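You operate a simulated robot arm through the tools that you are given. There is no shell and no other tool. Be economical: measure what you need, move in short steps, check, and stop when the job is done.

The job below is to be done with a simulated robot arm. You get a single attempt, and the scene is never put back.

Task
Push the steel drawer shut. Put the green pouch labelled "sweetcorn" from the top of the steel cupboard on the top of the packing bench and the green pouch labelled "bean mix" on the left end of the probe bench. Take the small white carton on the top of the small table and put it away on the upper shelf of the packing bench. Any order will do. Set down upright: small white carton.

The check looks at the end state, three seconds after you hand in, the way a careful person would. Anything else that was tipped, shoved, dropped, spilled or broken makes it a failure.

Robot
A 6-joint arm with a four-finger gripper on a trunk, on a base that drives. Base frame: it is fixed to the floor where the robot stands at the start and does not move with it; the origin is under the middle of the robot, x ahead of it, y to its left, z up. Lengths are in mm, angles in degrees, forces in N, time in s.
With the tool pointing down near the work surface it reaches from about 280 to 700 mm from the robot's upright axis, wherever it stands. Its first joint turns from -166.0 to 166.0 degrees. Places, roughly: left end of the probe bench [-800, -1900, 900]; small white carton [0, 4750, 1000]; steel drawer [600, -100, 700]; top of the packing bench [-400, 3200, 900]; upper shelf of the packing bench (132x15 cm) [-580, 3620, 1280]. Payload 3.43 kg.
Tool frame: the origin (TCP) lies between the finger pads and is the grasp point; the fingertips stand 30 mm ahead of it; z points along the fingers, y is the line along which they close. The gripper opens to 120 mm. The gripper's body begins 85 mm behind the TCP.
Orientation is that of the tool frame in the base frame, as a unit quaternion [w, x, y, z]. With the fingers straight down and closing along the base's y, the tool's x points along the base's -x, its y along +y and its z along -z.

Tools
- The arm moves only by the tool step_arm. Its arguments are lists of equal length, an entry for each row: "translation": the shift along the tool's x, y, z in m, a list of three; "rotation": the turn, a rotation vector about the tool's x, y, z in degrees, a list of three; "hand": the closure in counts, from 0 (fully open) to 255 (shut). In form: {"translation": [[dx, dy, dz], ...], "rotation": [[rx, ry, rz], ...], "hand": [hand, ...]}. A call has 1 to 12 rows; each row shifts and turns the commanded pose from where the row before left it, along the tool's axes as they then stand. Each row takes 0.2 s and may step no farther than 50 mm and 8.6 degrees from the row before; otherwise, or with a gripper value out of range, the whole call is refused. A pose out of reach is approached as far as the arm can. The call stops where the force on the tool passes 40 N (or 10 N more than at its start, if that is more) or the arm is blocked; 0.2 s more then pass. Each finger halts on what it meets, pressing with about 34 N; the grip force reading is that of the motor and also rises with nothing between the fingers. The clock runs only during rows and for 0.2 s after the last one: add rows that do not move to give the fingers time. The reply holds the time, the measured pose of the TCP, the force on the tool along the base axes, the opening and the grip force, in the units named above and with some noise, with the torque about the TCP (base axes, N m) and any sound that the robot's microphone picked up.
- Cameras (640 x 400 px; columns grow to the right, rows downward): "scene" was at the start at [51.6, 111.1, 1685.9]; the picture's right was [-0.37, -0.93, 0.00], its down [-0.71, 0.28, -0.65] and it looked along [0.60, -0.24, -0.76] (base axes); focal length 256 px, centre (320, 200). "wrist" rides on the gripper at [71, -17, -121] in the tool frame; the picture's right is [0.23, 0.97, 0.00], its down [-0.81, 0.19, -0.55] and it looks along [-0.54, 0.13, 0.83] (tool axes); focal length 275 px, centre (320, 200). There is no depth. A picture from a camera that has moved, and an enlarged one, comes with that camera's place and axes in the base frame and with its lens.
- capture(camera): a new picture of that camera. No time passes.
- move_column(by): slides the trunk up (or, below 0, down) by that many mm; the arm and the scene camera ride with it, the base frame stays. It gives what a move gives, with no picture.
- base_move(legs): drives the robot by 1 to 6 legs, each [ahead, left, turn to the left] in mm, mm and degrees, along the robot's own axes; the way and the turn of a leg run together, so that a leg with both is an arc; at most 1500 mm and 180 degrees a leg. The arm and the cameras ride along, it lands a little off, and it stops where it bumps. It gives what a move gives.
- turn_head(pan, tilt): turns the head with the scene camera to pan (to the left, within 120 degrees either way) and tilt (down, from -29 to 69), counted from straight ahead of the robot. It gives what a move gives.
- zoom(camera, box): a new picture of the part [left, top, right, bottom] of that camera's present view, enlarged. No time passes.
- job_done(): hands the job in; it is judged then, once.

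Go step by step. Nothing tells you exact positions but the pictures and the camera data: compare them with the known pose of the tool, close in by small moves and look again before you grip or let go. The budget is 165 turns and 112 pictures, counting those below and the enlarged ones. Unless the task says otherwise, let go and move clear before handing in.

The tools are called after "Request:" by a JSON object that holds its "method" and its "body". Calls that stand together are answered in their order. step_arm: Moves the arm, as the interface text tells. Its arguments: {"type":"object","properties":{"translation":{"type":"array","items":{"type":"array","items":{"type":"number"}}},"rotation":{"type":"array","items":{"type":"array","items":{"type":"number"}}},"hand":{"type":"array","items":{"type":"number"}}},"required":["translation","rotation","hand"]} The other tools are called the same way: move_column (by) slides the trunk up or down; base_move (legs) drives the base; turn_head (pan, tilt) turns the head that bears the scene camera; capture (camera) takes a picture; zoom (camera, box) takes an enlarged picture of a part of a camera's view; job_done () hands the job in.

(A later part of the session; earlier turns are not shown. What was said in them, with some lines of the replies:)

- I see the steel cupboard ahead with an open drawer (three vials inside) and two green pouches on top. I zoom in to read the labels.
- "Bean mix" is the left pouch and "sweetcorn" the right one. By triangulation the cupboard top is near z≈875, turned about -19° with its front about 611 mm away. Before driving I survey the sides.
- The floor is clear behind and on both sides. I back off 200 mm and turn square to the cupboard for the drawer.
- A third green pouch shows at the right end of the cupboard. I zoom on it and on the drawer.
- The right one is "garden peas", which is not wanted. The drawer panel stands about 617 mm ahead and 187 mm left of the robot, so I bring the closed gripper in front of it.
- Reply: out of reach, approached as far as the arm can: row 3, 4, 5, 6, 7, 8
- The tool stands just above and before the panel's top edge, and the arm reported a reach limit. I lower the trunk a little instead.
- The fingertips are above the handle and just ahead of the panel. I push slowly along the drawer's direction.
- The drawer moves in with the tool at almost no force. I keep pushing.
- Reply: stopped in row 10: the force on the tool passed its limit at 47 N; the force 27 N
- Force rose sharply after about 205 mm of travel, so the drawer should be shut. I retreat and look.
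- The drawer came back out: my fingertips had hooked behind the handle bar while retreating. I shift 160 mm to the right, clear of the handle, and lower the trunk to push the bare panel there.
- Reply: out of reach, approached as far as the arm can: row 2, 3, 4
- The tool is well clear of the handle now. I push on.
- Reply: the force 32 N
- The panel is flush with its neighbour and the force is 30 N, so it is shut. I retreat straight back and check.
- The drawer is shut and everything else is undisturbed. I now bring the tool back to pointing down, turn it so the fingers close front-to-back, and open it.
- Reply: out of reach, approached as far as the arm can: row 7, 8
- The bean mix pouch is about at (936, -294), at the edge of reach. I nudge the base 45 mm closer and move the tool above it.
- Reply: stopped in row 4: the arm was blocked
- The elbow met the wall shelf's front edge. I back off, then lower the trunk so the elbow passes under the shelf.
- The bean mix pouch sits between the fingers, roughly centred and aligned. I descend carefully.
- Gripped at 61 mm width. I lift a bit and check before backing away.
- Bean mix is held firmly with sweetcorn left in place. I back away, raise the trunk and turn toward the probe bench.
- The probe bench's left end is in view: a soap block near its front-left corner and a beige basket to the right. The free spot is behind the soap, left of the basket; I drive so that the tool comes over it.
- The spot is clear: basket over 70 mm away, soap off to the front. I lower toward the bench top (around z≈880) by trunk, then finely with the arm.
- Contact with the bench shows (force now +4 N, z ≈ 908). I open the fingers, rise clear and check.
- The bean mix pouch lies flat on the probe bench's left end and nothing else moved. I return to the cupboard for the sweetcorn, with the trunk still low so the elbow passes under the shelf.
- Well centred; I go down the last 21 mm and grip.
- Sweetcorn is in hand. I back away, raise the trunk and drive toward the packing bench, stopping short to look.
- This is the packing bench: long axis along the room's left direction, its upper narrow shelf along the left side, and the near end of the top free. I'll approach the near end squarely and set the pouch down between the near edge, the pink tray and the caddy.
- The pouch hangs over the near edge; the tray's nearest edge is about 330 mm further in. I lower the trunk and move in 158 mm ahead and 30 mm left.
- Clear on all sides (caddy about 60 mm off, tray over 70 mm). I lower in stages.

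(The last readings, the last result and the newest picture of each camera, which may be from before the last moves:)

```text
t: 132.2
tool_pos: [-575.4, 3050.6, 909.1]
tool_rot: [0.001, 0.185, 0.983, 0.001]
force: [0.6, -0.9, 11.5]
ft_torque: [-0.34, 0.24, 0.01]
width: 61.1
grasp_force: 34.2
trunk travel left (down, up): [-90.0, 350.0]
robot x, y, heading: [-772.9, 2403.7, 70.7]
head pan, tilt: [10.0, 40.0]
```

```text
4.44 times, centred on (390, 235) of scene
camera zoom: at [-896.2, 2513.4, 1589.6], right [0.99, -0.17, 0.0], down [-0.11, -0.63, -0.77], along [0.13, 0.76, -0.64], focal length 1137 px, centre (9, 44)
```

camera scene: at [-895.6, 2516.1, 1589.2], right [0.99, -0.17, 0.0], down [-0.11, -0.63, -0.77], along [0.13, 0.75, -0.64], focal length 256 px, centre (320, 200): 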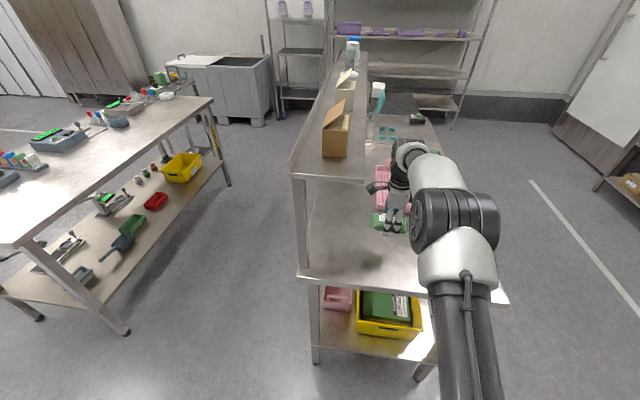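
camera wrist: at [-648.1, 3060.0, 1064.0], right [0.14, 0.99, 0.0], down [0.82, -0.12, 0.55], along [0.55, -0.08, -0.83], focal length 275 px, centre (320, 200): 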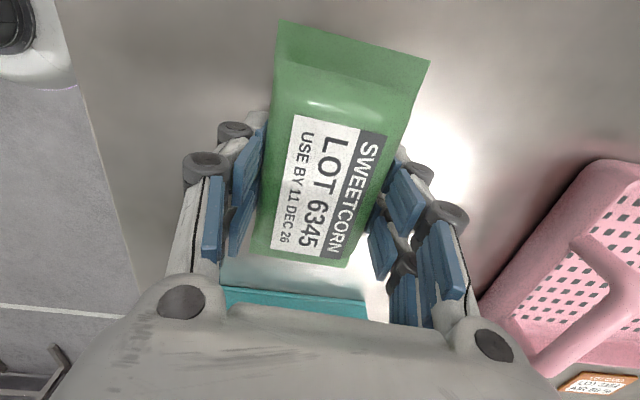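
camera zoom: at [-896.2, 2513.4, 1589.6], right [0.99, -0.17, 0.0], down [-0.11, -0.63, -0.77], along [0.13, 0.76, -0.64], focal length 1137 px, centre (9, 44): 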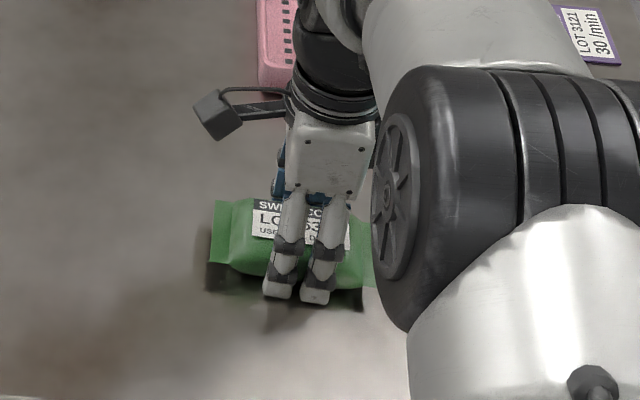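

Contact with the bench. I release, rise straight up and check.

Request:
{"method": "step_arm", "body": {"translation": [[0, 0, 0], [0, 0, 0], [0, 0, 0], [0, 0, 0], [0, 0, 0], [0, 0, -0.02], [0, 0, -0.03], [0, 0, -0.03], [0, 0, -0.03]], "rotation": [[0, 0, 0], [0, 0, 0], [0, 0, 0], [0, 0, 0], [0, 0, 0], [0, 0, 0], [0, 0, 0], [0, 0, 0], [0, 0, 0]], "hand": [0, 0, 0, 0, 0, 0, 0, 0, 0]}}

Request:
{"method": "capture", "body": {"camera": "wrist"}}

Request:
{"method": "base_move", "body": {"legs": [[-350, 0, 0]]}}

Request:
{"method": "move_column", "body": {"by": 90}}

Request:
{"method": "turn_head", "body": {"pan": -5, "tilt": 20}}

Request:
{"method": "capture", "body": {"camera": "scene"}}

```text
t: 134.2
tool_pos: [-576.9, 3048.8, 1016.1]
tool_rot: [0.002, 0.184, 0.983, -0.001]
force: [-0.2, 0.3, 0.2]
ft_torque: [0.03, -0.04, 0.01]
width: 120.0
grasp_force: 0.1
trunk travel left (down, up): [-90.0, 350.0]
robot x, y, heading: [-769.4, 2404.0, 70.6]
head pan, tilt: [10.0, 40.0]
```

```text
46 pictures are left
camera wrist: at [-649.3, 3059.3, 1137.3], right [0.14, 0.99, 0.0], down [0.82, -0.12, 0.55], along [0.55, -0.08, -0.83], focal length 275 px, centre (320, 200)
```

wrist: 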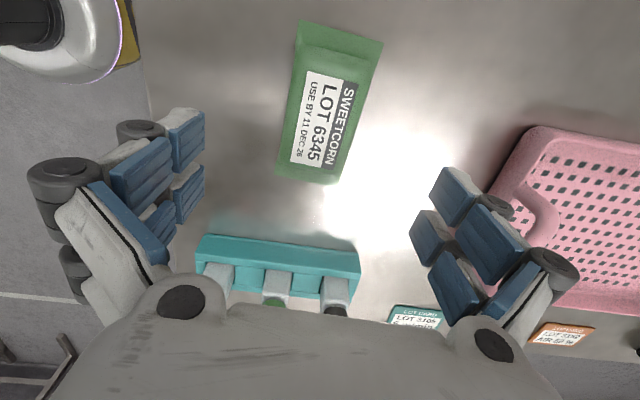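

```text
t: 136.4
tool_pos: [-694.2, 2719.9, 1016.6]
tool_rot: [0.002, 0.184, 0.983, 0.001]
force: [0.4, -0.2, 0.7]
ft_torque: [0.02, -0.03, -0.02]
width: 120.0
grasp_force: 0.1
trunk travel left (down, up): [-90.0, 350.0]
robot x, y, heading: [-886.5, 2068.3, 70.7]
head pan, tilt: [10.0, 40.0]
```

```text
t: 137.7
tool_pos: [-694.6, 2719.3, 1105.1]
tool_rot: [0.002, 0.183, 0.983, -0.001]
force: [-0.9, -0.3, 0.1]
ft_torque: [0.01, 0.01, 0.01]
width: 119.8
grasp_force: 0.1
trunk travel left (down, up): [-180.0, 260.0]
robot x, y, heading: [-885.7, 2074.2, 70.5]
head pan, tilt: [10.0, 40.0]
```

```text
t: 138.5
tool_pos: [-695.4, 2719.0, 1106.3]
tool_rot: [0.001, 0.184, 0.983, -0.001]
force: [-0.4, 0.5, 0.0]
ft_torque: [-0.03, -0.01, 0.01]
width: 120.2
grasp_force: 0.0
trunk travel left (down, up): [-180.0, 260.0]
robot x, y, heading: [-888.7, 2071.6, 70.9]
head pan, tilt: [-5.0, 20.0]
```

```text
45 pictures are left
camera scene: at [-988.5, 2184.4, 1710.7], right [0.91, -0.41, 0.0], down [-0.14, -0.31, -0.94], along [0.39, 0.86, -0.34], focal length 256 px, centre (320, 200)
```

scene: 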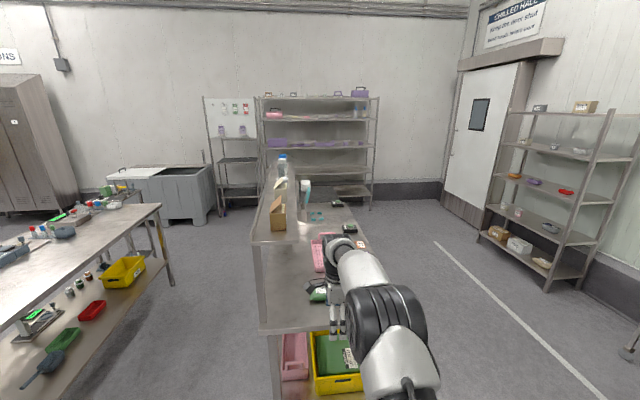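

Sweetcorn rests flat on the packing bench top, all else undisturbed. I now drive around by the right aisle toward the small table with the white carton.

Request:
{"method": "base_move", "body": {"legs": [[0, -820, 0], [1450, 0, 0]]}}

Request:
{"method": "turn_head", "body": {"pan": 35, "tilt": 30}}

Request:
{"method": "capture", "body": {"camera": "scene"}}

```text
t: 149.7
tool_pos: [561.0, 3822.1, 1105.1]
tool_rot: [0.002, 0.182, 0.983, -0.001]
force: [0.4, 0.4, -0.1]
ft_torque: [0.01, 0.01, 0.01]
width: 120.1
grasp_force: 0.0
trunk travel left (down, up): [-180.0, 260.0]
robot x, y, heading: [368.6, 3172.0, 71.0]
head pan, tilt: [-5.0, 20.0]
```

```text
t: 150.8
tool_pos: [560.7, 3821.2, 1105.5]
tool_rot: [0.002, 0.182, 0.983, 0.0]
force: [0.5, 0.9, -0.5]
ft_torque: [0.01, 0.0, -0.03]
width: 119.9
grasp_force: 0.1
trunk travel left (down, up): [-180.0, 260.0]
robot x, y, heading: [368.6, 3171.9, 70.6]
head pan, tilt: [35.0, 30.0]
```

```text
44 pictures are left
camera scene: at [205.6, 3287.6, 1694.7], right [0.96, 0.27, 0.0], down [0.14, -0.48, -0.87], along [-0.23, 0.83, -0.5], focal length 256 px, centre (320, 200)
```

scene: 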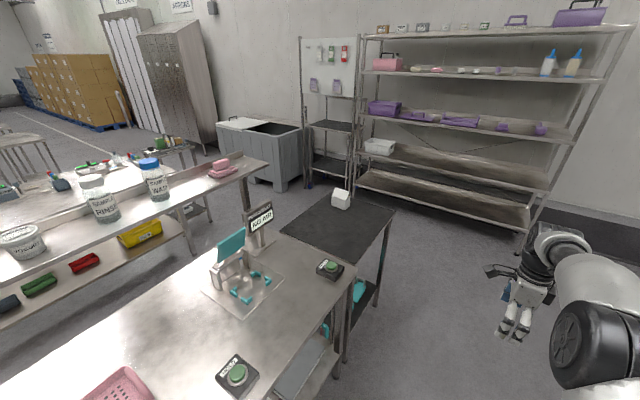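

The white carton stands on the dark small table beyond the bench. I'll come at it from the aisle side, facing the table, keeping the arm off the bench meanwhile.

Request:
{"method": "base_move", "body": {"legs": [[0, -280, 0], [0, 0, 90.4], [0, -1240, 0]]}}

Request:
{"method": "turn_head", "body": {"pan": 20, "tilt": 35}}

Request:
{"method": "capture", "body": {"camera": "scene"}}

```text
t: 162.4
tool_pos: [386.7, 4435.3, 1105.9]
tool_rot: [0.001, -0.567, 0.823, 0.0]
force: [-0.2, 0.6, -0.6]
ft_torque: [0.02, 0.02, 0.0]
width: 120.1
grasp_force: 0.0
trunk travel left (down, up): [-180.0, 260.0]
robot x, y, heading: [1033.2, 4244.2, 160.7]
head pan, tilt: [35.0, 30.0]
```

```text
t: 163.2
tool_pos: [385.1, 4434.4, 1107.4]
tool_rot: [0.002, -0.568, 0.823, 0.001]
force: [0.2, -0.9, 0.3]
ft_torque: [-0.02, 0.03, 0.02]
width: 120.2
grasp_force: 0.2
trunk travel left (down, up): [-180.0, 260.0]
robot x, y, heading: [1036.8, 4242.7, 160.9]
head pan, tilt: [20.0, 35.0]
```

```text
43 pictures are left
camera scene: at [919.0, 4104.4, 1686.9], right [-0.02, 1.0, 0.0], down [0.57, 0.01, -0.82], along [-0.82, -0.01, -0.57], focal length 256 px, centre (320, 200)
```

scene: 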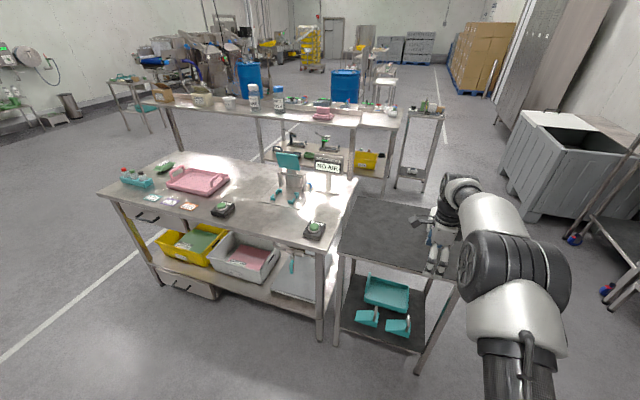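

Request:
{"method": "capture", "body": {"camera": "wrist"}}

```text
42 pictures are left
camera wrist: at [375.9, 4360.7, 1227.0], right [-0.99, 0.13, 0.0], down [0.11, 0.82, 0.56], along [0.07, 0.55, -0.83], focal length 275 px, centre (320, 200)
```

wrist: 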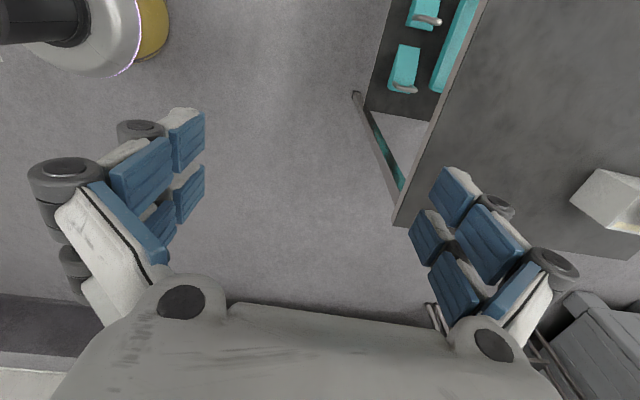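

The carton stands at roughly (-45, 4670). I drive in most of the way and look again.

Request:
{"method": "base_move", "body": {"legs": [[390, -85, 0]]}}

Request:
{"method": "capture", "body": {"camera": "wrist"}}

Request:
{"method": "capture", "body": {"camera": "scene"}}

```text
t: 165.7
tool_pos: [47.4, 4643.6, 1106.4]
tool_rot: [0.003, -0.566, 0.824, 0.0]
force: [-1.0, 0.0, -1.2]
ft_torque: [0.01, -0.01, 0.0]
width: 120.0
grasp_force: 0.0
trunk travel left (down, up): [-180.0, 260.0]
robot x, y, heading: [699.4, 4451.8, 160.7]
head pan, tilt: [20.0, 35.0]
```

```text
41 pictures are left
camera wrist: at [36.9, 4569.6, 1226.8], right [-0.99, 0.13, 0.0], down [0.11, 0.82, 0.55], along [0.08, 0.55, -0.83], focal length 275 px, centre (320, 200)
```

wrist: 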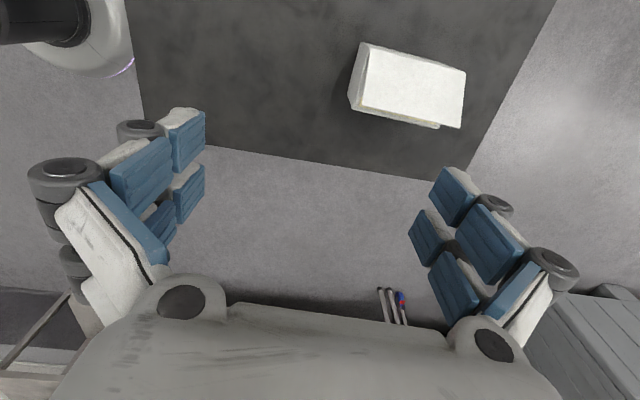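

```text
40 pictures are left
camera scene: at [578.9, 4311.7, 1686.9], right [-0.01, 1.0, 0.0], down [0.57, 0.01, -0.82], along [-0.82, -0.01, -0.57], focal length 256 px, centre (320, 200)
```

scene: 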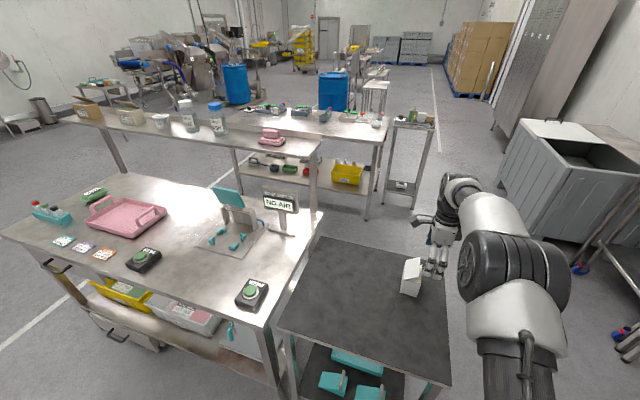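

Request:
{"method": "zoom", "body": {"camera": "scene", "box": [370, 230, 450, 320]}}

Request:
{"method": "zoom", "body": {"camera": "wrist", "box": [320, 20, 500, 150]}}

```text
4.44 times, centred on (410, 275) of scene
camera zoom: at [578.9, 4311.7, 1686.9], right [-0.01, 1.0, 0.0], down [0.57, 0.01, -0.82], along [-0.82, -0.01, -0.57], focal length 1137 px, centre (-80, -133)
```

zoom: 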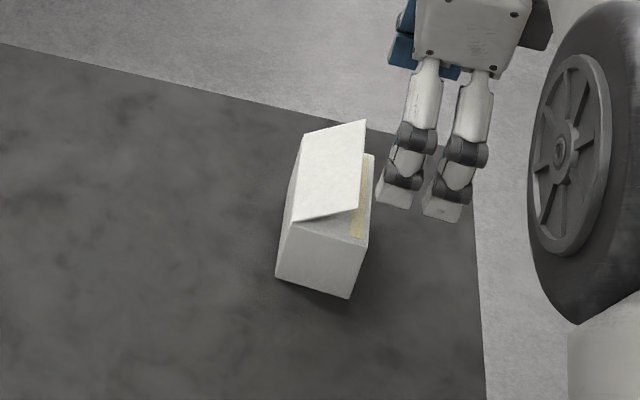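

```text
3.08 times, centred on (410, 85) of wrist
camera zoom: at [36.9, 4569.6, 1226.8], right [-0.99, 0.13, 0.0], down [0.11, 0.82, 0.55], along [0.08, 0.55, -0.83], focal length 847 px, centre (43, 554)
```

zoom: 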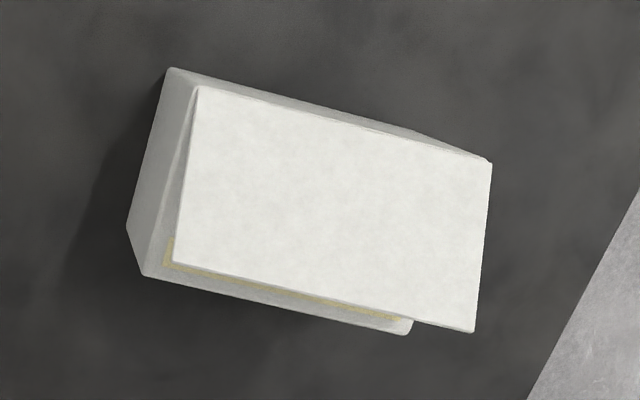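

The carton is 97 × 56 × 72 mm with its lid a little ajar, on a table at z≈862, centred near (-43, 4646), long side away from me. I turn the tool 90° so that it closes across the short side, and drive in the remaining distance.

Request:
{"method": "step_arm", "body": {"translation": [[0, 0, 0], [0, 0, 0], [0, 0, 0], [0, 0, 0], [0, 0, 0], [0, 0, 0], [0, 0, 0], [0, 0, 0], [0, 0, 0], [0, 0, 0], [0, 0, 0]], "rotation": [[0, 0, -8.2], [0, 0, -8.2], [0, 0, -8.2], [0, 0, -8.2], [0, 0, -8.2], [0, 0, -8.2], [0, 0, -8.2], [0, 0, -8.2], [0, 0, -8.2], [0, 0, -8.2], [0, 0, -8.2]], "hand": [0, 0, 0, 0, 0, 0, 0, 0, 0, 0, 0]}}

Request:
{"method": "base_move", "body": {"legs": [[90, 28, 0]]}}

Request:
{"method": "capture", "body": {"camera": "wrist"}}

```text
t: 168.1
tool_pos: [47.2, 4643.6, 1105.2]
tool_rot: [-0.002, 0.984, -0.18, 0.001]
force: [-0.8, -0.8, 0.0]
ft_torque: [0.0, 0.02, -0.03]
width: 120.0
grasp_force: 0.1
trunk travel left (down, up): [-180.0, 260.0]
robot x, y, heading: [694.5, 4450.6, 160.8]
head pan, tilt: [20.0, 35.0]
```

```text
t: 169.2
tool_pos: [-45.9, 4647.5, 1106.0]
tool_rot: [-0.002, 0.983, -0.182, 0.001]
force: [-0.5, -0.9, -1.1]
ft_torque: [-0.01, -0.06, -0.01]
width: 120.2
grasp_force: 0.1
trunk travel left (down, up): [-180.0, 260.0]
robot x, y, heading: [603.0, 4451.8, 160.6]
head pan, tilt: [20.0, 35.0]
```

```text
37 pictures are left
camera wrist: at [25.7, 4636.0, 1226.4], right [-0.13, -0.99, 0.0], down [-0.83, 0.11, 0.55], along [-0.55, 0.07, -0.83], focal length 275 px, centre (320, 200)
```

wrist: 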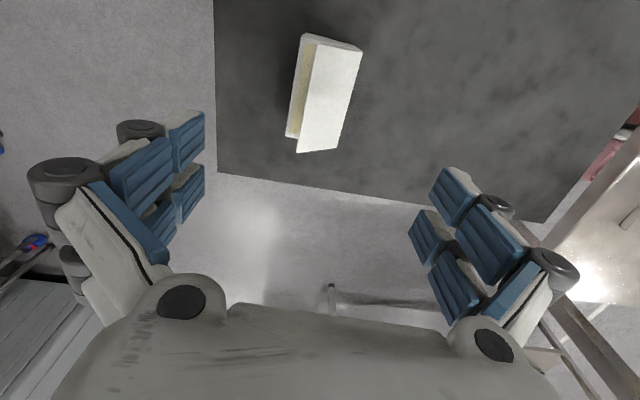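

Centred over the carton. I lower by the trunk and look again.

Request:
{"method": "move_column", "body": {"by": -120}}

Request:
{"method": "capture", "body": {"camera": "wrist"}}

Request:
{"method": "zoom", "body": {"camera": "scene", "box": [360, 170, 500, 290]}}

```text
t: 170.7
tool_pos: [-45.7, 4647.0, 985.9]
tool_rot: [-0.001, 0.983, -0.181, 0.0]
force: [-0.8, 0.8, 0.4]
ft_torque: [-0.02, 0.01, 0.03]
width: 120.1
grasp_force: 0.0
trunk travel left (down, up): [-60.0, 380.0]
robot x, y, heading: [604.4, 4457.8, 160.6]
head pan, tilt: [20.0, 35.0]
```

```text
36 pictures are left
camera wrist: at [27.0, 4636.0, 1107.4], right [-0.13, -0.99, 0.0], down [-0.83, 0.11, 0.55], along [-0.55, 0.07, -0.83], focal length 275 px, centre (320, 200)
```

wrist: 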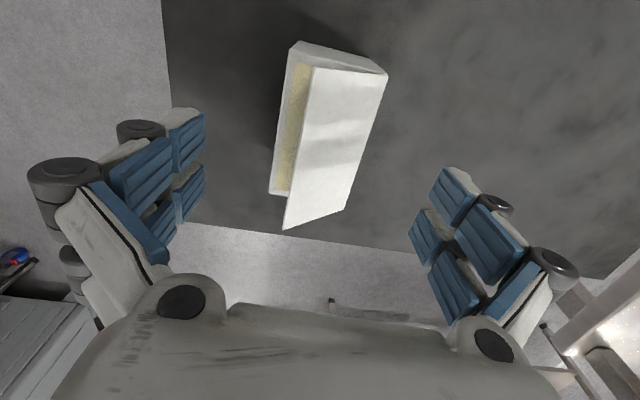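

```text
3.33 times, centred on (430, 230) of scene
camera zoom: at [486.5, 4314.4, 1567.0], right [-0.01, 1.0, 0.0], down [0.57, 0.01, -0.82], along [-0.82, -0.01, -0.57], focal length 852 px, centre (-47, 100)
```

zoom: 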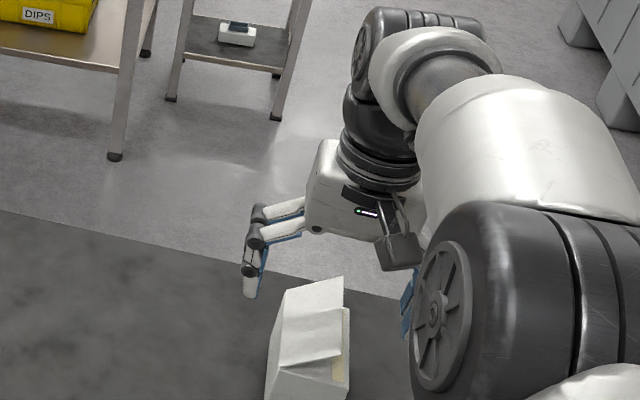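

Geometry agrees with the pictures to a few millimetres. I lower the arm around the carton.

Request:
{"method": "step_arm", "body": {"translation": [[0, 0, 0.02], [0, 0, 0.02], [0, 0, 0.02], [0, 0, 0.015]], "rotation": [[0, 0, -2], [0, 0, 0], [0, 0, 0], [0, 0, 0]], "hand": [0, 0, 0, 0]}}

Request:
{"method": "capture", "body": {"camera": "wrist"}}

Request:
{"method": "capture", "body": {"camera": "scene"}}

```text
t: 171.7
tool_pos: [-44.8, 4646.3, 911.0]
tool_rot: [-0.002, 0.986, -0.164, 0.001]
force: [-0.3, 0.3, -0.5]
ft_torque: [-0.03, 0.0, 0.0]
width: 119.8
grasp_force: 0.1
trunk travel left (down, up): [-60.0, 380.0]
robot x, y, heading: [602.2, 4454.8, 160.8]
head pan, tilt: [20.0, 35.0]
```

```text
34 pictures are left
camera wrist: at [27.4, 4638.8, 1032.2], right [-0.1, -1.0, 0.0], down [-0.83, 0.08, 0.55], along [-0.55, 0.06, -0.83], focal length 275 px, centre (320, 200)
```

wrist: 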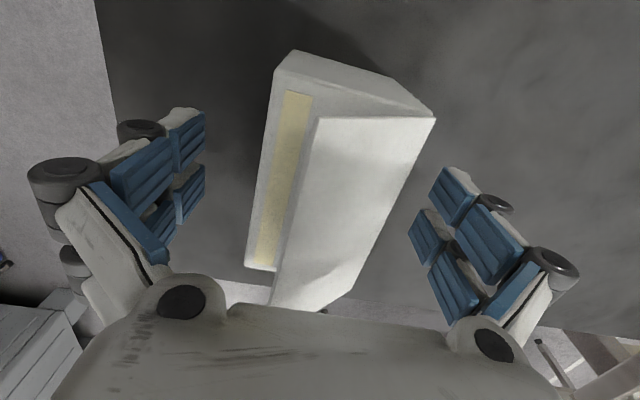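

```text
33 pictures are left
camera scene: at [486.1, 4314.5, 1566.9], right [-0.01, 1.0, 0.0], down [0.57, 0.01, -0.82], along [-0.82, -0.01, -0.57], focal length 256 px, centre (320, 200)
```

scene: 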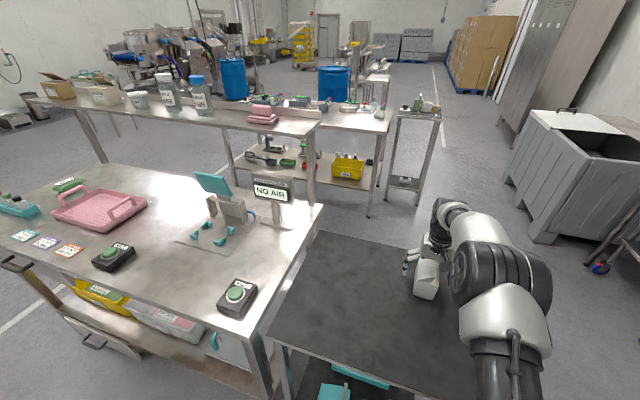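

Request:
{"method": "step_arm", "body": {"translation": [[0, 0, 0.005], [0, 0, 0], [0, 0, 0], [0, 0, 0], [0, 0, 0], [0, 0, 0], [0, 0, 0], [0, 0, 0]], "rotation": [[0, 0, 0], [0, 0, 0], [0, 0, 0], [0, 0, 0], [0, 0, 0], [0, 0, 0], [0, 0, 0], [0, 0, 0]], "hand": [0, 255, 255, 255, 255, 255, 255, 255]}}

Request:
{"method": "capture", "body": {"camera": "wrist"}}

```text
t: 173.5
tool_pos: [-44.2, 4645.7, 907.2]
tool_rot: [-0.002, 0.986, -0.164, 0.001]
force: [0.2, 0.3, 1.8]
ft_torque: [0.01, 0.05, -0.05]
width: 59.7
grasp_force: 34.5
trunk travel left (down, up): [-60.0, 380.0]
robot x, y, heading: [603.5, 4452.5, 160.4]
head pan, tilt: [20.0, 35.0]
```

```text
32 pictures are left
camera wrist: at [27.6, 4638.8, 1027.8], right [-0.1, -1.0, 0.0], down [-0.83, 0.08, 0.55], along [-0.55, 0.06, -0.83], focal length 275 px, centre (320, 200)
```

wrist: 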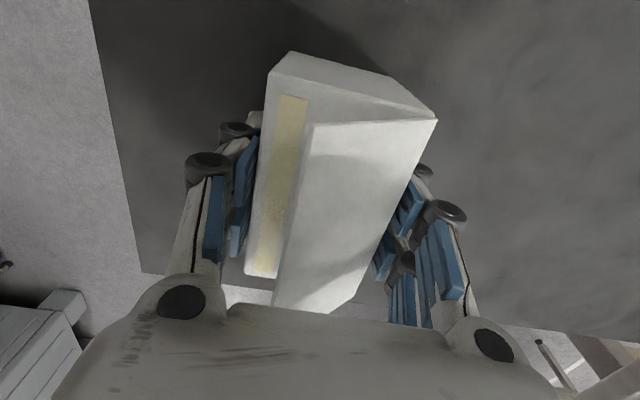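

Gripped at 60 mm. I lift a little with the trunk and check it hangs straight.

Request:
{"method": "move_column", "body": {"by": 60}}

Request:
{"method": "capture", "body": {"camera": "wrist"}}

```text
t: 174.5
tool_pos: [-46.0, 4646.7, 965.1]
tool_rot: [-0.001, 0.986, -0.165, 0.001]
force: [0.0, -0.1, -1.6]
ft_torque: [0.03, 0.01, -0.02]
width: 59.7
grasp_force: 33.8
trunk travel left (down, up): [-120.0, 320.0]
robot x, y, heading: [600.6, 4452.7, 160.7]
head pan, tilt: [20.0, 35.0]
```

```text
31 pictures are left
camera wrist: at [27.3, 4638.7, 1087.1], right [-0.1, -1.0, 0.0], down [-0.83, 0.08, 0.55], along [-0.55, 0.06, -0.83], focal length 275 px, centre (320, 200)
```

wrist: 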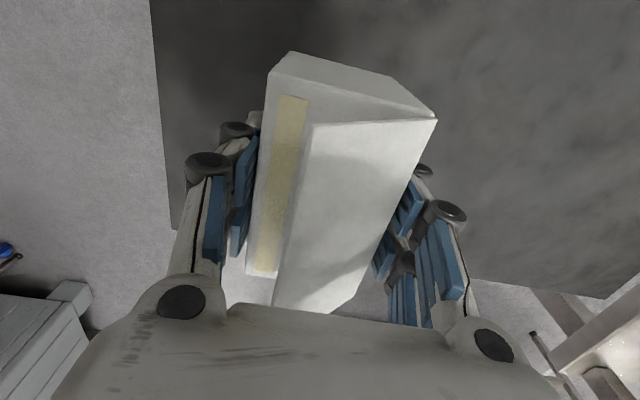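

The carton hangs straight. I back out, and go around to the bench's near end, with the trunk raised.

Request:
{"method": "base_move", "body": {"legs": [[-480, 0, 0], [0, 1340, 0], [0, 1340, 0], [0, 0, -90]]}}

Request:
{"method": "move_column", "body": {"by": 315}}

```text
t: 193.6
tool_pos: [348.8, 2451.5, 966.6]
tool_rot: [0.0, -0.588, 0.809, -0.001]
force: [-0.6, -0.1, -2.8]
ft_torque: [0.03, -0.03, 0.0]
width: 59.6
grasp_force: 33.8
trunk travel left (down, up): [-120.0, 320.0]
robot x, y, heading: [165.6, 1802.1, 71.7]
head pan, tilt: [20.0, 35.0]
```

```text
t: 196.7
tool_pos: [347.9, 2451.6, 1280.6]
tool_rot: [0.001, -0.588, 0.809, -0.002]
force: [-0.4, 1.1, -1.9]
ft_torque: [0.0, -0.04, -0.01]
width: 59.3
grasp_force: 34.2
trunk travel left (down, up): [-435.0, 5.0]
robot x, y, heading: [165.3, 1802.5, 71.8]
head pan, tilt: [20.0, 35.0]
```

Request:
{"method": "base_move", "body": {"legs": [[0, 1073, -0.7], [150, 0, 0]]}}

Request:
{"method": "step_arm", "body": {"translation": [[0, 0, -0.03], [0, 0, -0.03], [0, 0, -0.03], [0, 0, -0.03]], "rotation": [[0, 0, 0], [0, 0, 0], [0, 0, 0], [0, 0, 0]], "hand": [255, 255, 255, 255]}}

Request:
{"method": "turn_head", "body": {"pan": 0, "tilt": 35}}

Request:
{"method": "capture", "body": {"camera": "scene"}}

```text
t: 203.2
tool_pos: [-629.5, 2930.8, 1280.3]
tool_rot: [0.0, -0.588, 0.809, -0.002]
force: [0.2, 0.1, -2.4]
ft_torque: [-0.03, 0.03, 0.01]
width: 59.8
grasp_force: 33.9
trunk travel left (down, up): [-435.0, 5.0]
robot x, y, heading: [-809.0, 2279.0, 71.6]
head pan, tilt: [20.0, 35.0]
```

```text
t: 204.2
tool_pos: [-628.8, 2932.0, 1402.2]
tool_rot: [0.0, -0.59, 0.808, -0.002]
force: [0.9, 0.0, -2.6]
ft_torque: [0.01, 0.02, -0.01]
width: 59.6
grasp_force: 33.3
trunk travel left (down, up): [-435.0, 5.0]
robot x, y, heading: [-809.0, 2279.2, 71.5]
head pan, tilt: [20.0, 35.0]
```

```text
t: 205.1
tool_pos: [-629.2, 2931.4, 1400.9]
tool_rot: [0.0, -0.589, 0.808, -0.002]
force: [0.3, 0.4, -2.5]
ft_torque: [0.01, -0.05, 0.02]
width: 59.8
grasp_force: 33.6
trunk travel left (down, up): [-435.0, 5.0]
robot x, y, heading: [-808.4, 2278.5, 72.1]
head pan, tilt: [0.0, 35.0]
```

```text
30 pictures are left
camera scene: at [-921.2, 2389.2, 1941.9], right [0.95, -0.31, 0.0], down [-0.18, -0.55, -0.82], along [0.26, 0.78, -0.57], focal length 256 px, centre (320, 200)
```

scene: 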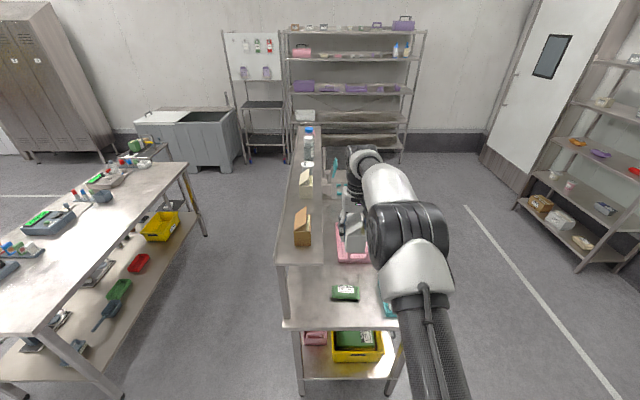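

Request:
{"method": "zoom", "body": {"camera": "scene", "box": [260, 120, 380, 280]}}

```text
2.50 times, centred on (320, 200) of scene
camera zoom: at [-921.2, 2389.2, 1941.9], right [0.95, -0.31, 0.0], down [-0.18, -0.55, -0.82], along [0.26, 0.78, -0.57], focal length 639 px, centre (320, 200)
```

zoom: 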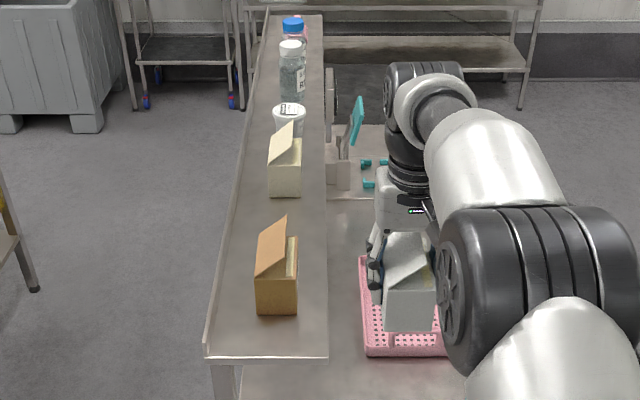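

The shelf's gap between the brown box and the beige carton runs about l=2707–2916 mm (209 mm), enough for the 97 mm carton. I drive 290 mm ahead, staying beside the shelf.

Request:
{"method": "base_move", "body": {"legs": [[290, 0, -0.5]]}}

Request:
{"method": "capture", "body": {"camera": "scene"}}

Request:
{"method": "capture", "body": {"camera": "wrist"}}

```text
t: 207.1
tool_pos: [-529.2, 3206.8, 1400.7]
tool_rot: [0.0, -0.585, 0.811, -0.002]
force: [1.6, -0.3, -2.4]
ft_torque: [-0.01, 0.01, 0.0]
width: 59.3
grasp_force: 34.1
trunk travel left (down, up): [-435.0, 5.0]
robot x, y, heading: [-718.0, 2559.5, 70.9]
head pan, tilt: [0.0, 35.0]
```

```text
28 pictures are left
camera scene: at [-827.3, 2667.5, 1941.9], right [0.95, -0.32, 0.0], down [-0.18, -0.54, -0.82], along [0.26, 0.78, -0.57], focal length 256 px, centre (320, 200)
```

scene: 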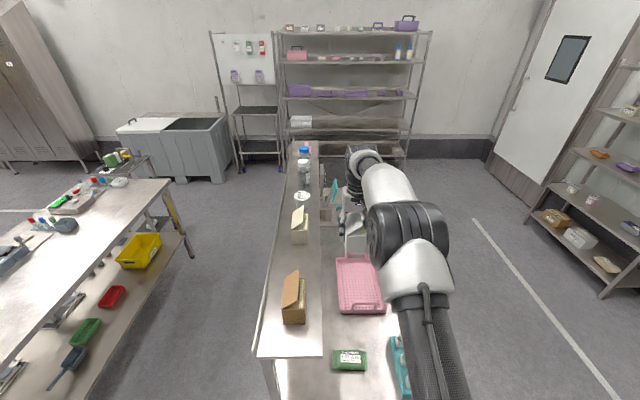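

```text
27 pictures are left
camera wrist: at [-536.7, 3133.8, 1522.9], right [-1.0, 0.09, 0.0], down [0.07, 0.83, 0.55], along [0.05, 0.55, -0.83], focal length 275 px, centre (320, 200)
```

wrist: 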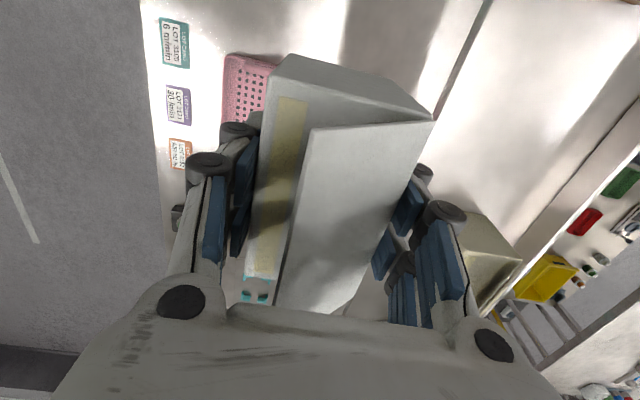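

Measurements agree: box ends at l≈2714, beige begins at 2922. I move the carton left over the shelf at l≈2828.

Request:
{"method": "step_arm", "body": {"translation": [[0.034, 0, 0], [0, 0.035, 0], [0, 0.035, 0], [0, 0.035, 0], [0, 0.035, 0], [0, 0.035, 0]], "rotation": [[0, 0, 0], [0, 0, 0], [0, 0, 0], [0, 0, 0], [0, 0, 0], [0, 0, 0]], "hand": [255, 255, 255, 255, 255, 255]}}

Request:
{"method": "zoom", "body": {"camera": "scene", "box": [240, 190, 400, 350]}}

Request:
{"method": "capture", "body": {"camera": "wrist"}}

```text
t: 208.5
tool_pos: [-708.2, 3230.9, 1401.7]
tool_rot: [0.0, -0.584, 0.811, -0.001]
force: [0.3, -0.4, -1.3]
ft_torque: [-0.01, -0.04, 0.02]
width: 59.7
grasp_force: 34.3
trunk travel left (down, up): [-435.0, 5.0]
robot x, y, heading: [-715.4, 2556.5, 71.3]
head pan, tilt: [0.0, 35.0]
```

```text
2.50 times, centred on (320, 270) of scene
camera zoom: at [-829.6, 2667.1, 1941.8], right [0.95, -0.32, 0.0], down [-0.18, -0.54, -0.82], along [0.26, 0.78, -0.57], focal length 639 px, centre (320, 25)
```

zoom: 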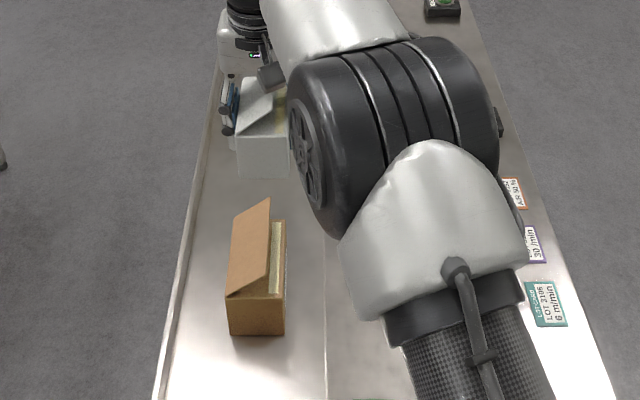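

```text
25 pictures are left
camera wrist: at [-715.5, 3156.6, 1522.7], right [-1.0, 0.09, 0.0], down [0.07, 0.83, 0.55], along [0.05, 0.55, -0.83], focal length 275 px, centre (320, 200)
```

wrist: 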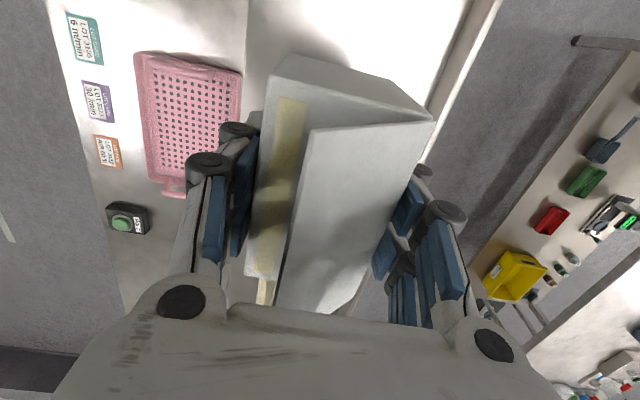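

Carton is over the shelf, centred across its depth. I descend in stages.

Request:
{"method": "step_arm", "body": {"translation": [[0, 0, 0.02], [0, 0, 0.02], [0, 0, 0.015]], "rotation": [[0, 0, 0], [0, 0, 0], [0, 0, 0]], "hand": [255, 255, 255]}}

Request:
{"method": "zoom", "body": {"camera": "scene", "box": [260, 180, 360, 300]}}

Request:
{"method": "capture", "body": {"camera": "wrist"}}

```text
t: 209.3
tool_pos: [-706.9, 3230.0, 1345.2]
tool_rot: [0.001, -0.585, 0.811, -0.002]
force: [-0.3, 0.6, -1.7]
ft_torque: [0.02, 0.03, 0.02]
width: 59.7
grasp_force: 34.4
trunk travel left (down, up): [-435.0, 5.0]
robot x, y, heading: [-715.3, 2558.3, 71.1]
head pan, tilt: [0.0, 35.0]
```

```text
3.33 times, centred on (310, 240) of scene
camera zoom: at [-827.3, 2667.4, 1941.9], right [0.95, -0.32, 0.0], down [-0.18, -0.54, -0.82], along [0.26, 0.78, -0.57], focal length 852 px, centre (353, 67)
```

zoom: 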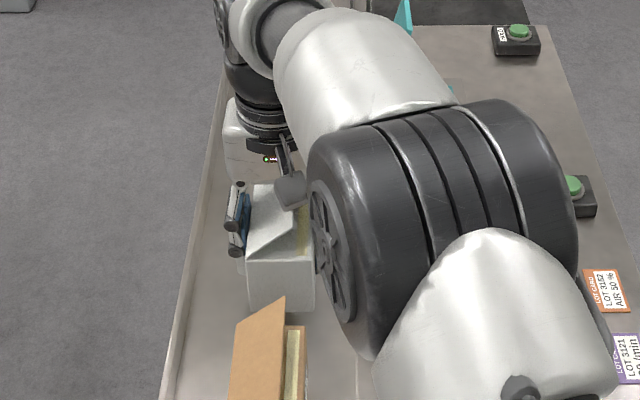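

```text
23 pictures are left
camera wrist: at [-713.0, 3156.9, 1466.8], right [-1.0, 0.09, 0.0], down [0.07, 0.83, 0.55], along [0.05, 0.55, -0.83], focal length 275 px, centre (320, 200)
```

wrist: 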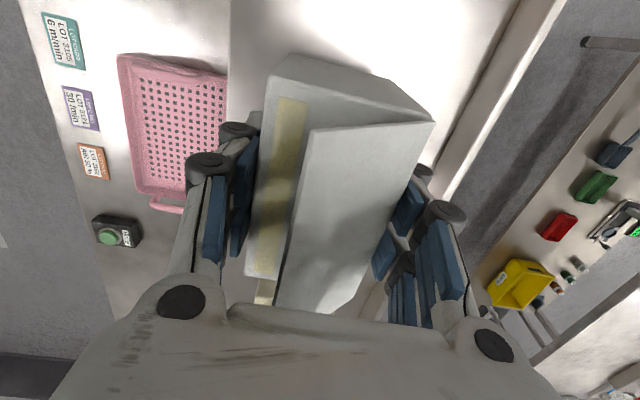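

Request:
{"method": "step_arm", "body": {"translation": [[0, 0, 0.005], [0, 0, 0.004]], "rotation": [[0, 0, 0], [0, 0, 0]], "hand": [255, 255]}}

Request:
{"method": "step_arm", "body": {"translation": [[0, 0, 0.003], [0, 0, 0]], "rotation": [[0, 0, 0], [0, 0, 0]], "hand": [255, 255]}}

Request:
{"method": "step_arm", "body": {"translation": [[0, 0, 0.003], [0, 0, 0]], "rotation": [[0, 0, 0], [0, 0, 0]], "hand": [255, 255]}}

```text
t: 209.9
tool_pos: [-707.0, 3231.0, 1337.1]
tool_rot: [0.0, -0.585, 0.811, -0.002]
force: [-0.3, -0.7, -1.6]
ft_torque: [-0.01, 0.02, 0.01]
width: 59.4
grasp_force: 33.7
trunk travel left (down, up): [-435.0, 5.0]
robot x, y, heading: [-715.5, 2556.3, 71.3]
head pan, tilt: [0.0, 35.0]
```

```text
t: 210.5
tool_pos: [-706.9, 3230.5, 1333.8]
tool_rot: [-0.001, -0.585, 0.811, -0.002]
force: [-0.7, 0.2, -3.0]
ft_torque: [0.0, 0.0, 0.0]
width: 59.6
grasp_force: 33.8
trunk travel left (down, up): [-435.0, 5.0]
robot x, y, heading: [-714.5, 2556.4, 71.3]
head pan, tilt: [0.0, 35.0]
```

```text
t: 211.1
tool_pos: [-707.2, 3229.3, 1331.4]
tool_rot: [0.0, -0.585, 0.811, -0.002]
force: [-0.5, 0.2, -2.4]
ft_torque: [0.0, -0.03, 0.01]
width: 59.4
grasp_force: 33.8
trunk travel left (down, up): [-435.0, 5.0]
robot x, y, heading: [-714.1, 2557.6, 71.6]
head pan, tilt: [0.0, 35.0]
```

Request:
{"method": "step_arm", "body": {"translation": [[0, 0, 0.003], [0, 0, 0]], "rotation": [[0, 0, 0], [0, 0, 0]], "hand": [255, 255]}}

Request:
{"method": "step_arm", "body": {"translation": [[0, 0, 0.002], [0, 0, 0]], "rotation": [[0, 0, 0], [0, 0, 0]], "hand": [255, 255]}}

Request:
{"method": "zoom", "body": {"camera": "scene", "box": [270, 220, 350, 300]}}

```text
t: 211.7
tool_pos: [-706.4, 3230.2, 1328.6]
tool_rot: [0.0, -0.586, 0.81, -0.002]
force: [0.2, -0.2, -2.4]
ft_torque: [0.01, -0.02, 0.02]
width: 59.7
grasp_force: 33.8
trunk travel left (down, up): [-435.0, 5.0]
robot x, y, heading: [-714.7, 2554.3, 71.2]
head pan, tilt: [0.0, 35.0]
```

```text
t: 212.3
tool_pos: [-706.6, 3230.7, 1327.1]
tool_rot: [0.001, -0.586, 0.81, -0.001]
force: [0.4, 0.0, -1.6]
ft_torque: [-0.01, -0.01, -0.01]
width: 59.6
grasp_force: 33.5
trunk travel left (down, up): [-435.0, 5.0]
robot x, y, heading: [-715.1, 2555.9, 71.2]
head pan, tilt: [0.0, 35.0]
```

```text
5.00 times, centred on (310, 260) of scene
camera zoom: at [-827.5, 2667.1, 1941.9], right [0.95, -0.32, 0.0], down [-0.18, -0.54, -0.82], along [0.26, 0.78, -0.57], focal length 1279 px, centre (370, -100)
```

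zoom: 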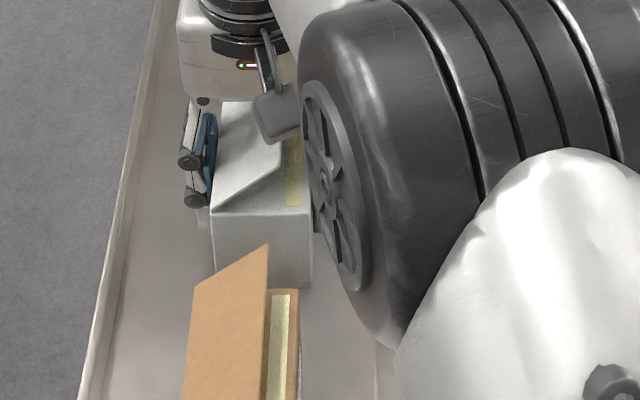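

Still not in contact; I continue in 2 mm steps.

Request:
{"method": "step_arm", "body": {"translation": [[0, 0, 0.002], [0, 0, 0]], "rotation": [[0, 0, 0], [0, 0, 0]], "hand": [255, 255]}}

Request:
{"method": "step_arm", "body": {"translation": [[0, 0, 0.002], [0, 0, 0]], "rotation": [[0, 0, 0], [0, 0, 0]], "hand": [255, 255]}}

```text
t: 212.9
tool_pos: [-706.9, 3229.7, 1324.1]
tool_rot: [0.001, -0.586, 0.81, -0.003]
force: [-0.2, 0.3, -2.3]
ft_torque: [-0.02, 0.0, 0.0]
width: 59.2
grasp_force: 33.5
trunk travel left (down, up): [-435.0, 5.0]
robot x, y, heading: [-718.0, 2562.3, 71.3]
head pan, tilt: [0.0, 35.0]
```

```text
t: 213.5
tool_pos: [-706.7, 3230.1, 1322.1]
tool_rot: [0.0, -0.585, 0.811, -0.002]
force: [0.0, 0.2, -1.6]
ft_torque: [-0.01, -0.02, 0.02]
width: 59.8
grasp_force: 33.8
trunk travel left (down, up): [-435.0, 5.0]
robot x, y, heading: [-717.1, 2556.8, 71.1]
head pan, tilt: [0.0, 35.0]
```

Request:
{"method": "step_arm", "body": {"translation": [[0, 0, 0.002], [0, 0, 0]], "rotation": [[0, 0, 0], [0, 0, 0]], "hand": [255, 255]}}

Request:
{"method": "step_arm", "body": {"translation": [[0, 0, 0.002], [0, 0, 0]], "rotation": [[0, 0, 0], [0, 0, 0]], "hand": [255, 255]}}

Request:
{"method": "zoom", "body": {"camera": "scene", "box": [270, 220, 350, 300]}}

```text
t: 214.1
tool_pos: [-707.7, 3229.1, 1319.8]
tool_rot: [0.001, -0.584, 0.811, -0.002]
force: [0.7, 0.4, -2.0]
ft_torque: [0.02, -0.01, 0.02]
width: 59.7
grasp_force: 34.4
trunk travel left (down, up): [-435.0, 5.0]
robot x, y, heading: [-712.7, 2559.6, 71.3]
head pan, tilt: [0.0, 35.0]
```

```text
t: 214.7
tool_pos: [-706.9, 3229.5, 1317.8]
tool_rot: [0.0, -0.585, 0.811, -0.004]
force: [0.2, -0.4, -1.6]
ft_torque: [-0.01, 0.02, 0.0]
width: 59.3
grasp_force: 33.6
trunk travel left (down, up): [-435.0, 5.0]
robot x, y, heading: [-714.7, 2557.6, 71.2]
head pan, tilt: [0.0, 35.0]
```

```text
5.00 times, centred on (310, 260) of scene
camera zoom: at [-827.5, 2667.1, 1941.9], right [0.95, -0.32, 0.0], down [-0.18, -0.54, -0.82], along [0.26, 0.78, -0.57], focal length 1279 px, centre (370, -100)
```

zoom: 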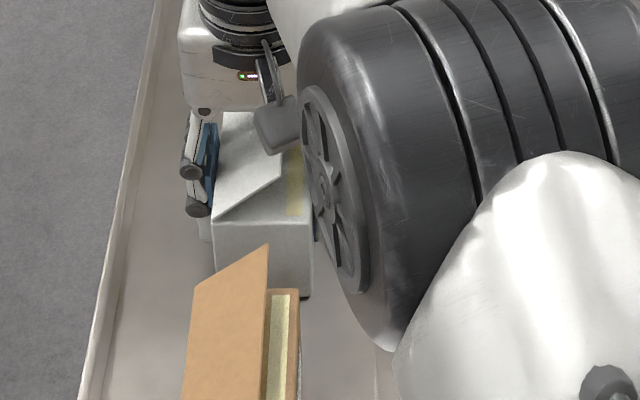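

Request:
{"method": "step_arm", "body": {"translation": [[0, 0, 0.0025], [0, 0, 0.0025], [0, 0, 0]], "rotation": [[0, 0, 0], [0, 0, 0], [0, 0, 0]], "hand": [255, 255, 255]}}

```text
t: 215.5
tool_pos: [-707.7, 3229.4, 1316.2]
tool_rot: [0.002, -0.585, 0.811, 0.001]
force: [1.8, 1.6, 21.0]
ft_torque: [-0.8, 0.07, 0.03]
width: 59.7
grasp_force: 33.9
trunk travel left (down, up): [-435.0, 5.0]
robot x, y, heading: [-714.5, 2555.6, 71.3]
head pan, tilt: [0.0, 35.0]
```

Contact at z≈1317. I relieve the press slightly, open partly and rise straight up.

Request:
{"method": "step_arm", "body": {"translation": [[0, 0, -0.002], [0, 0, 0], [0, 0, 0], [0, 0, 0], [0, 0, 0]], "rotation": [[0, 0, 0], [0, 0, 0], [0, 0, 0], [0, 0, 0], [0, 0, 0]], "hand": [255, 64, 64, 64, 64]}}

Request:
{"method": "capture", "body": {"camera": "wrist"}}

```text
t: 216.7
tool_pos: [-707.2, 3230.1, 1315.2]
tool_rot: [0.0, -0.586, 0.81, -0.001]
force: [0.7, -0.1, 0.6]
ft_torque: [-0.02, 0.03, 0.03]
width: 89.8
grasp_force: 0.1
trunk travel left (down, up): [-435.0, 5.0]
robot x, y, heading: [-716.2, 2555.6, 71.3]
head pan, tilt: [0.0, 35.0]
```

```text
20 pictures are left
camera wrist: at [-713.8, 3156.0, 1436.9], right [-1.0, 0.09, 0.0], down [0.07, 0.83, 0.55], along [0.05, 0.55, -0.83], focal length 275 px, centre (320, 200)
```

wrist: 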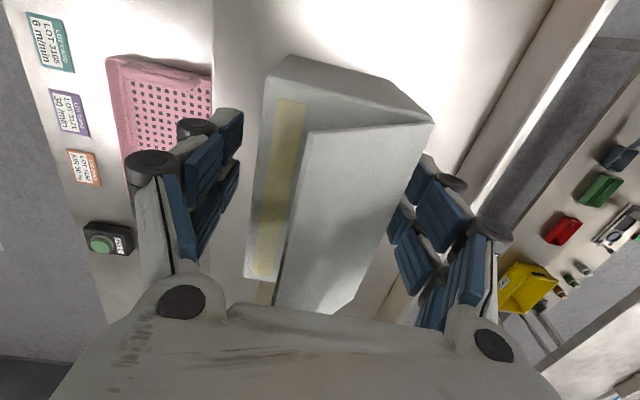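

The carton stands free on the shelf with both fingers clear. I rise straight up, move sideways off the shelf and check.

Request:
{"method": "step_arm", "body": {"translation": [[0, 0, -0.015], [0, 0, -0.02], [0, 0, -0.025], [0, 0, -0.025], [0, 0, -0.02]], "rotation": [[0, 0, 0], [0, 0, 0], [0, 0, 0], [0, 0, 0], [0, 0, 0]], "hand": [64, 64, 64, 64, 64]}}

Request:
{"method": "capture", "body": {"camera": "wrist"}}

```text
t: 217.9
tool_pos: [-705.7, 3230.0, 1420.3]
tool_rot: [0.0, -0.586, 0.81, -0.002]
force: [0.0, 1.0, 0.4]
ft_torque: [-0.03, 0.01, -0.04]
width: 89.8
grasp_force: 0.2
trunk travel left (down, up): [-435.0, 5.0]
robot x, y, heading: [-714.2, 2560.0, 70.9]
head pan, tilt: [0.0, 35.0]
```

```text
19 pictures are left
camera wrist: at [-713.8, 3156.5, 1541.6], right [-1.0, 0.09, 0.0], down [0.07, 0.83, 0.55], along [0.05, 0.55, -0.83], focal length 275 px, centre (320, 200)
```

wrist: 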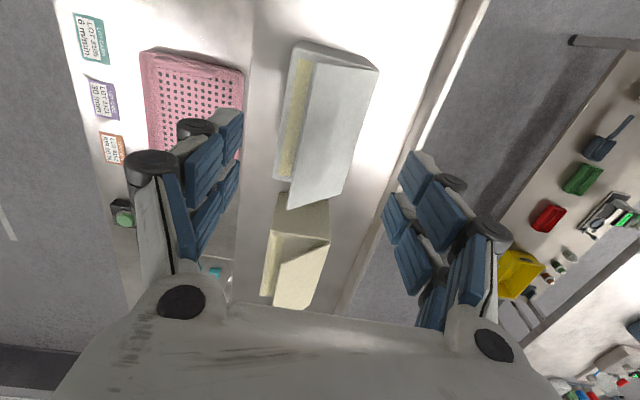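

Request:
{"method": "step_arm", "body": {"translation": [[0, 0, -0.01], [0, -0.035, 0], [0, -0.035, 0], [0, -0.035, 0], [0, -0.035, 0], [0, -0.035, 0]], "rotation": [[0, 0, 0], [0, 0, 0], [0, 0, 0], [0, 0, 0], [0, 0, 0], [0, 0, 0]], "hand": [64, 64, 64, 64, 64, 64]}}

Request:
{"method": "base_move", "body": {"legs": [[-500, 0, 0]]}}

Request:
{"method": "capture", "body": {"camera": "scene"}}

Request:
{"method": "zoom", "body": {"camera": "scene", "box": [250, 120, 390, 300]}}

```text
t: 219.3
tool_pos: [-539.3, 3172.9, 1429.6]
tool_rot: [0.001, -0.586, 0.811, -0.001]
force: [-0.4, 0.1, 1.1]
ft_torque: [0.0, 0.04, 0.01]
width: 90.0
grasp_force: 0.0
trunk travel left (down, up): [-435.0, 5.0]
robot x, y, heading: [-713.4, 2555.6, 71.2]
head pan, tilt: [0.0, 35.0]
```

```text
t: 222.2
tool_pos: [-702.3, 2698.6, 1429.9]
tool_rot: [0.0, -0.585, 0.811, -0.002]
force: [0.3, 0.0, -0.3]
ft_torque: [0.02, 0.0, 0.01]
width: 89.7
grasp_force: 0.1
trunk travel left (down, up): [-435.0, 5.0]
robot x, y, heading: [-877.6, 2086.4, 71.0]
head pan, tilt: [0.0, 35.0]
```

```text
18 pictures are left
camera scene: at [-988.6, 2192.8, 1941.9], right [0.95, -0.32, 0.0], down [-0.18, -0.54, -0.82], along [0.26, 0.78, -0.57], focal length 256 px, centre (320, 200)
```

scene: 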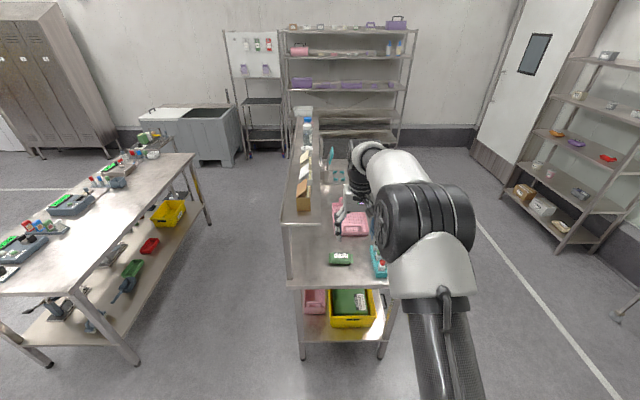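

```text
2.22 times, centred on (320, 210) of scene
camera zoom: at [-988.6, 2192.8, 1941.9], right [0.95, -0.32, 0.0], down [-0.18, -0.54, -0.82], along [0.26, 0.78, -0.57], focal length 568 px, centre (320, 178)
```

zoom: 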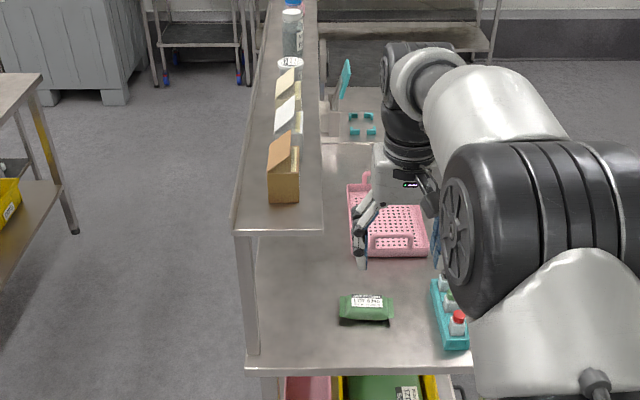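

All items are where they belong: the carton stands upright on the upper shelf, both pouches lie flat, and the drawer was still shut when I last passed it. The gripper is empty and clear, so I hand in.

Request:
{"method": "job_done", "body": {}}

```text
The job is handed in.
```

The job is handed in, with every item placed as asked:
- **Drawer:** it is pushed shut. My first push hooked the handle and pulled it partly back out, so I pushed it closed again.
- **Sweetcorn:** it lies flat on the top of the packing bench.
- **Bean mix:** it lies flat on the left end of the probe bench.
- **White carton:** it stands upright on the upper shelf of the packing bench.

While I was reaching for the bean mix, the elbow touched the wall shelf above the cupboard. I saw nothing on that shelf move, but I did not inspect it again before handing in.
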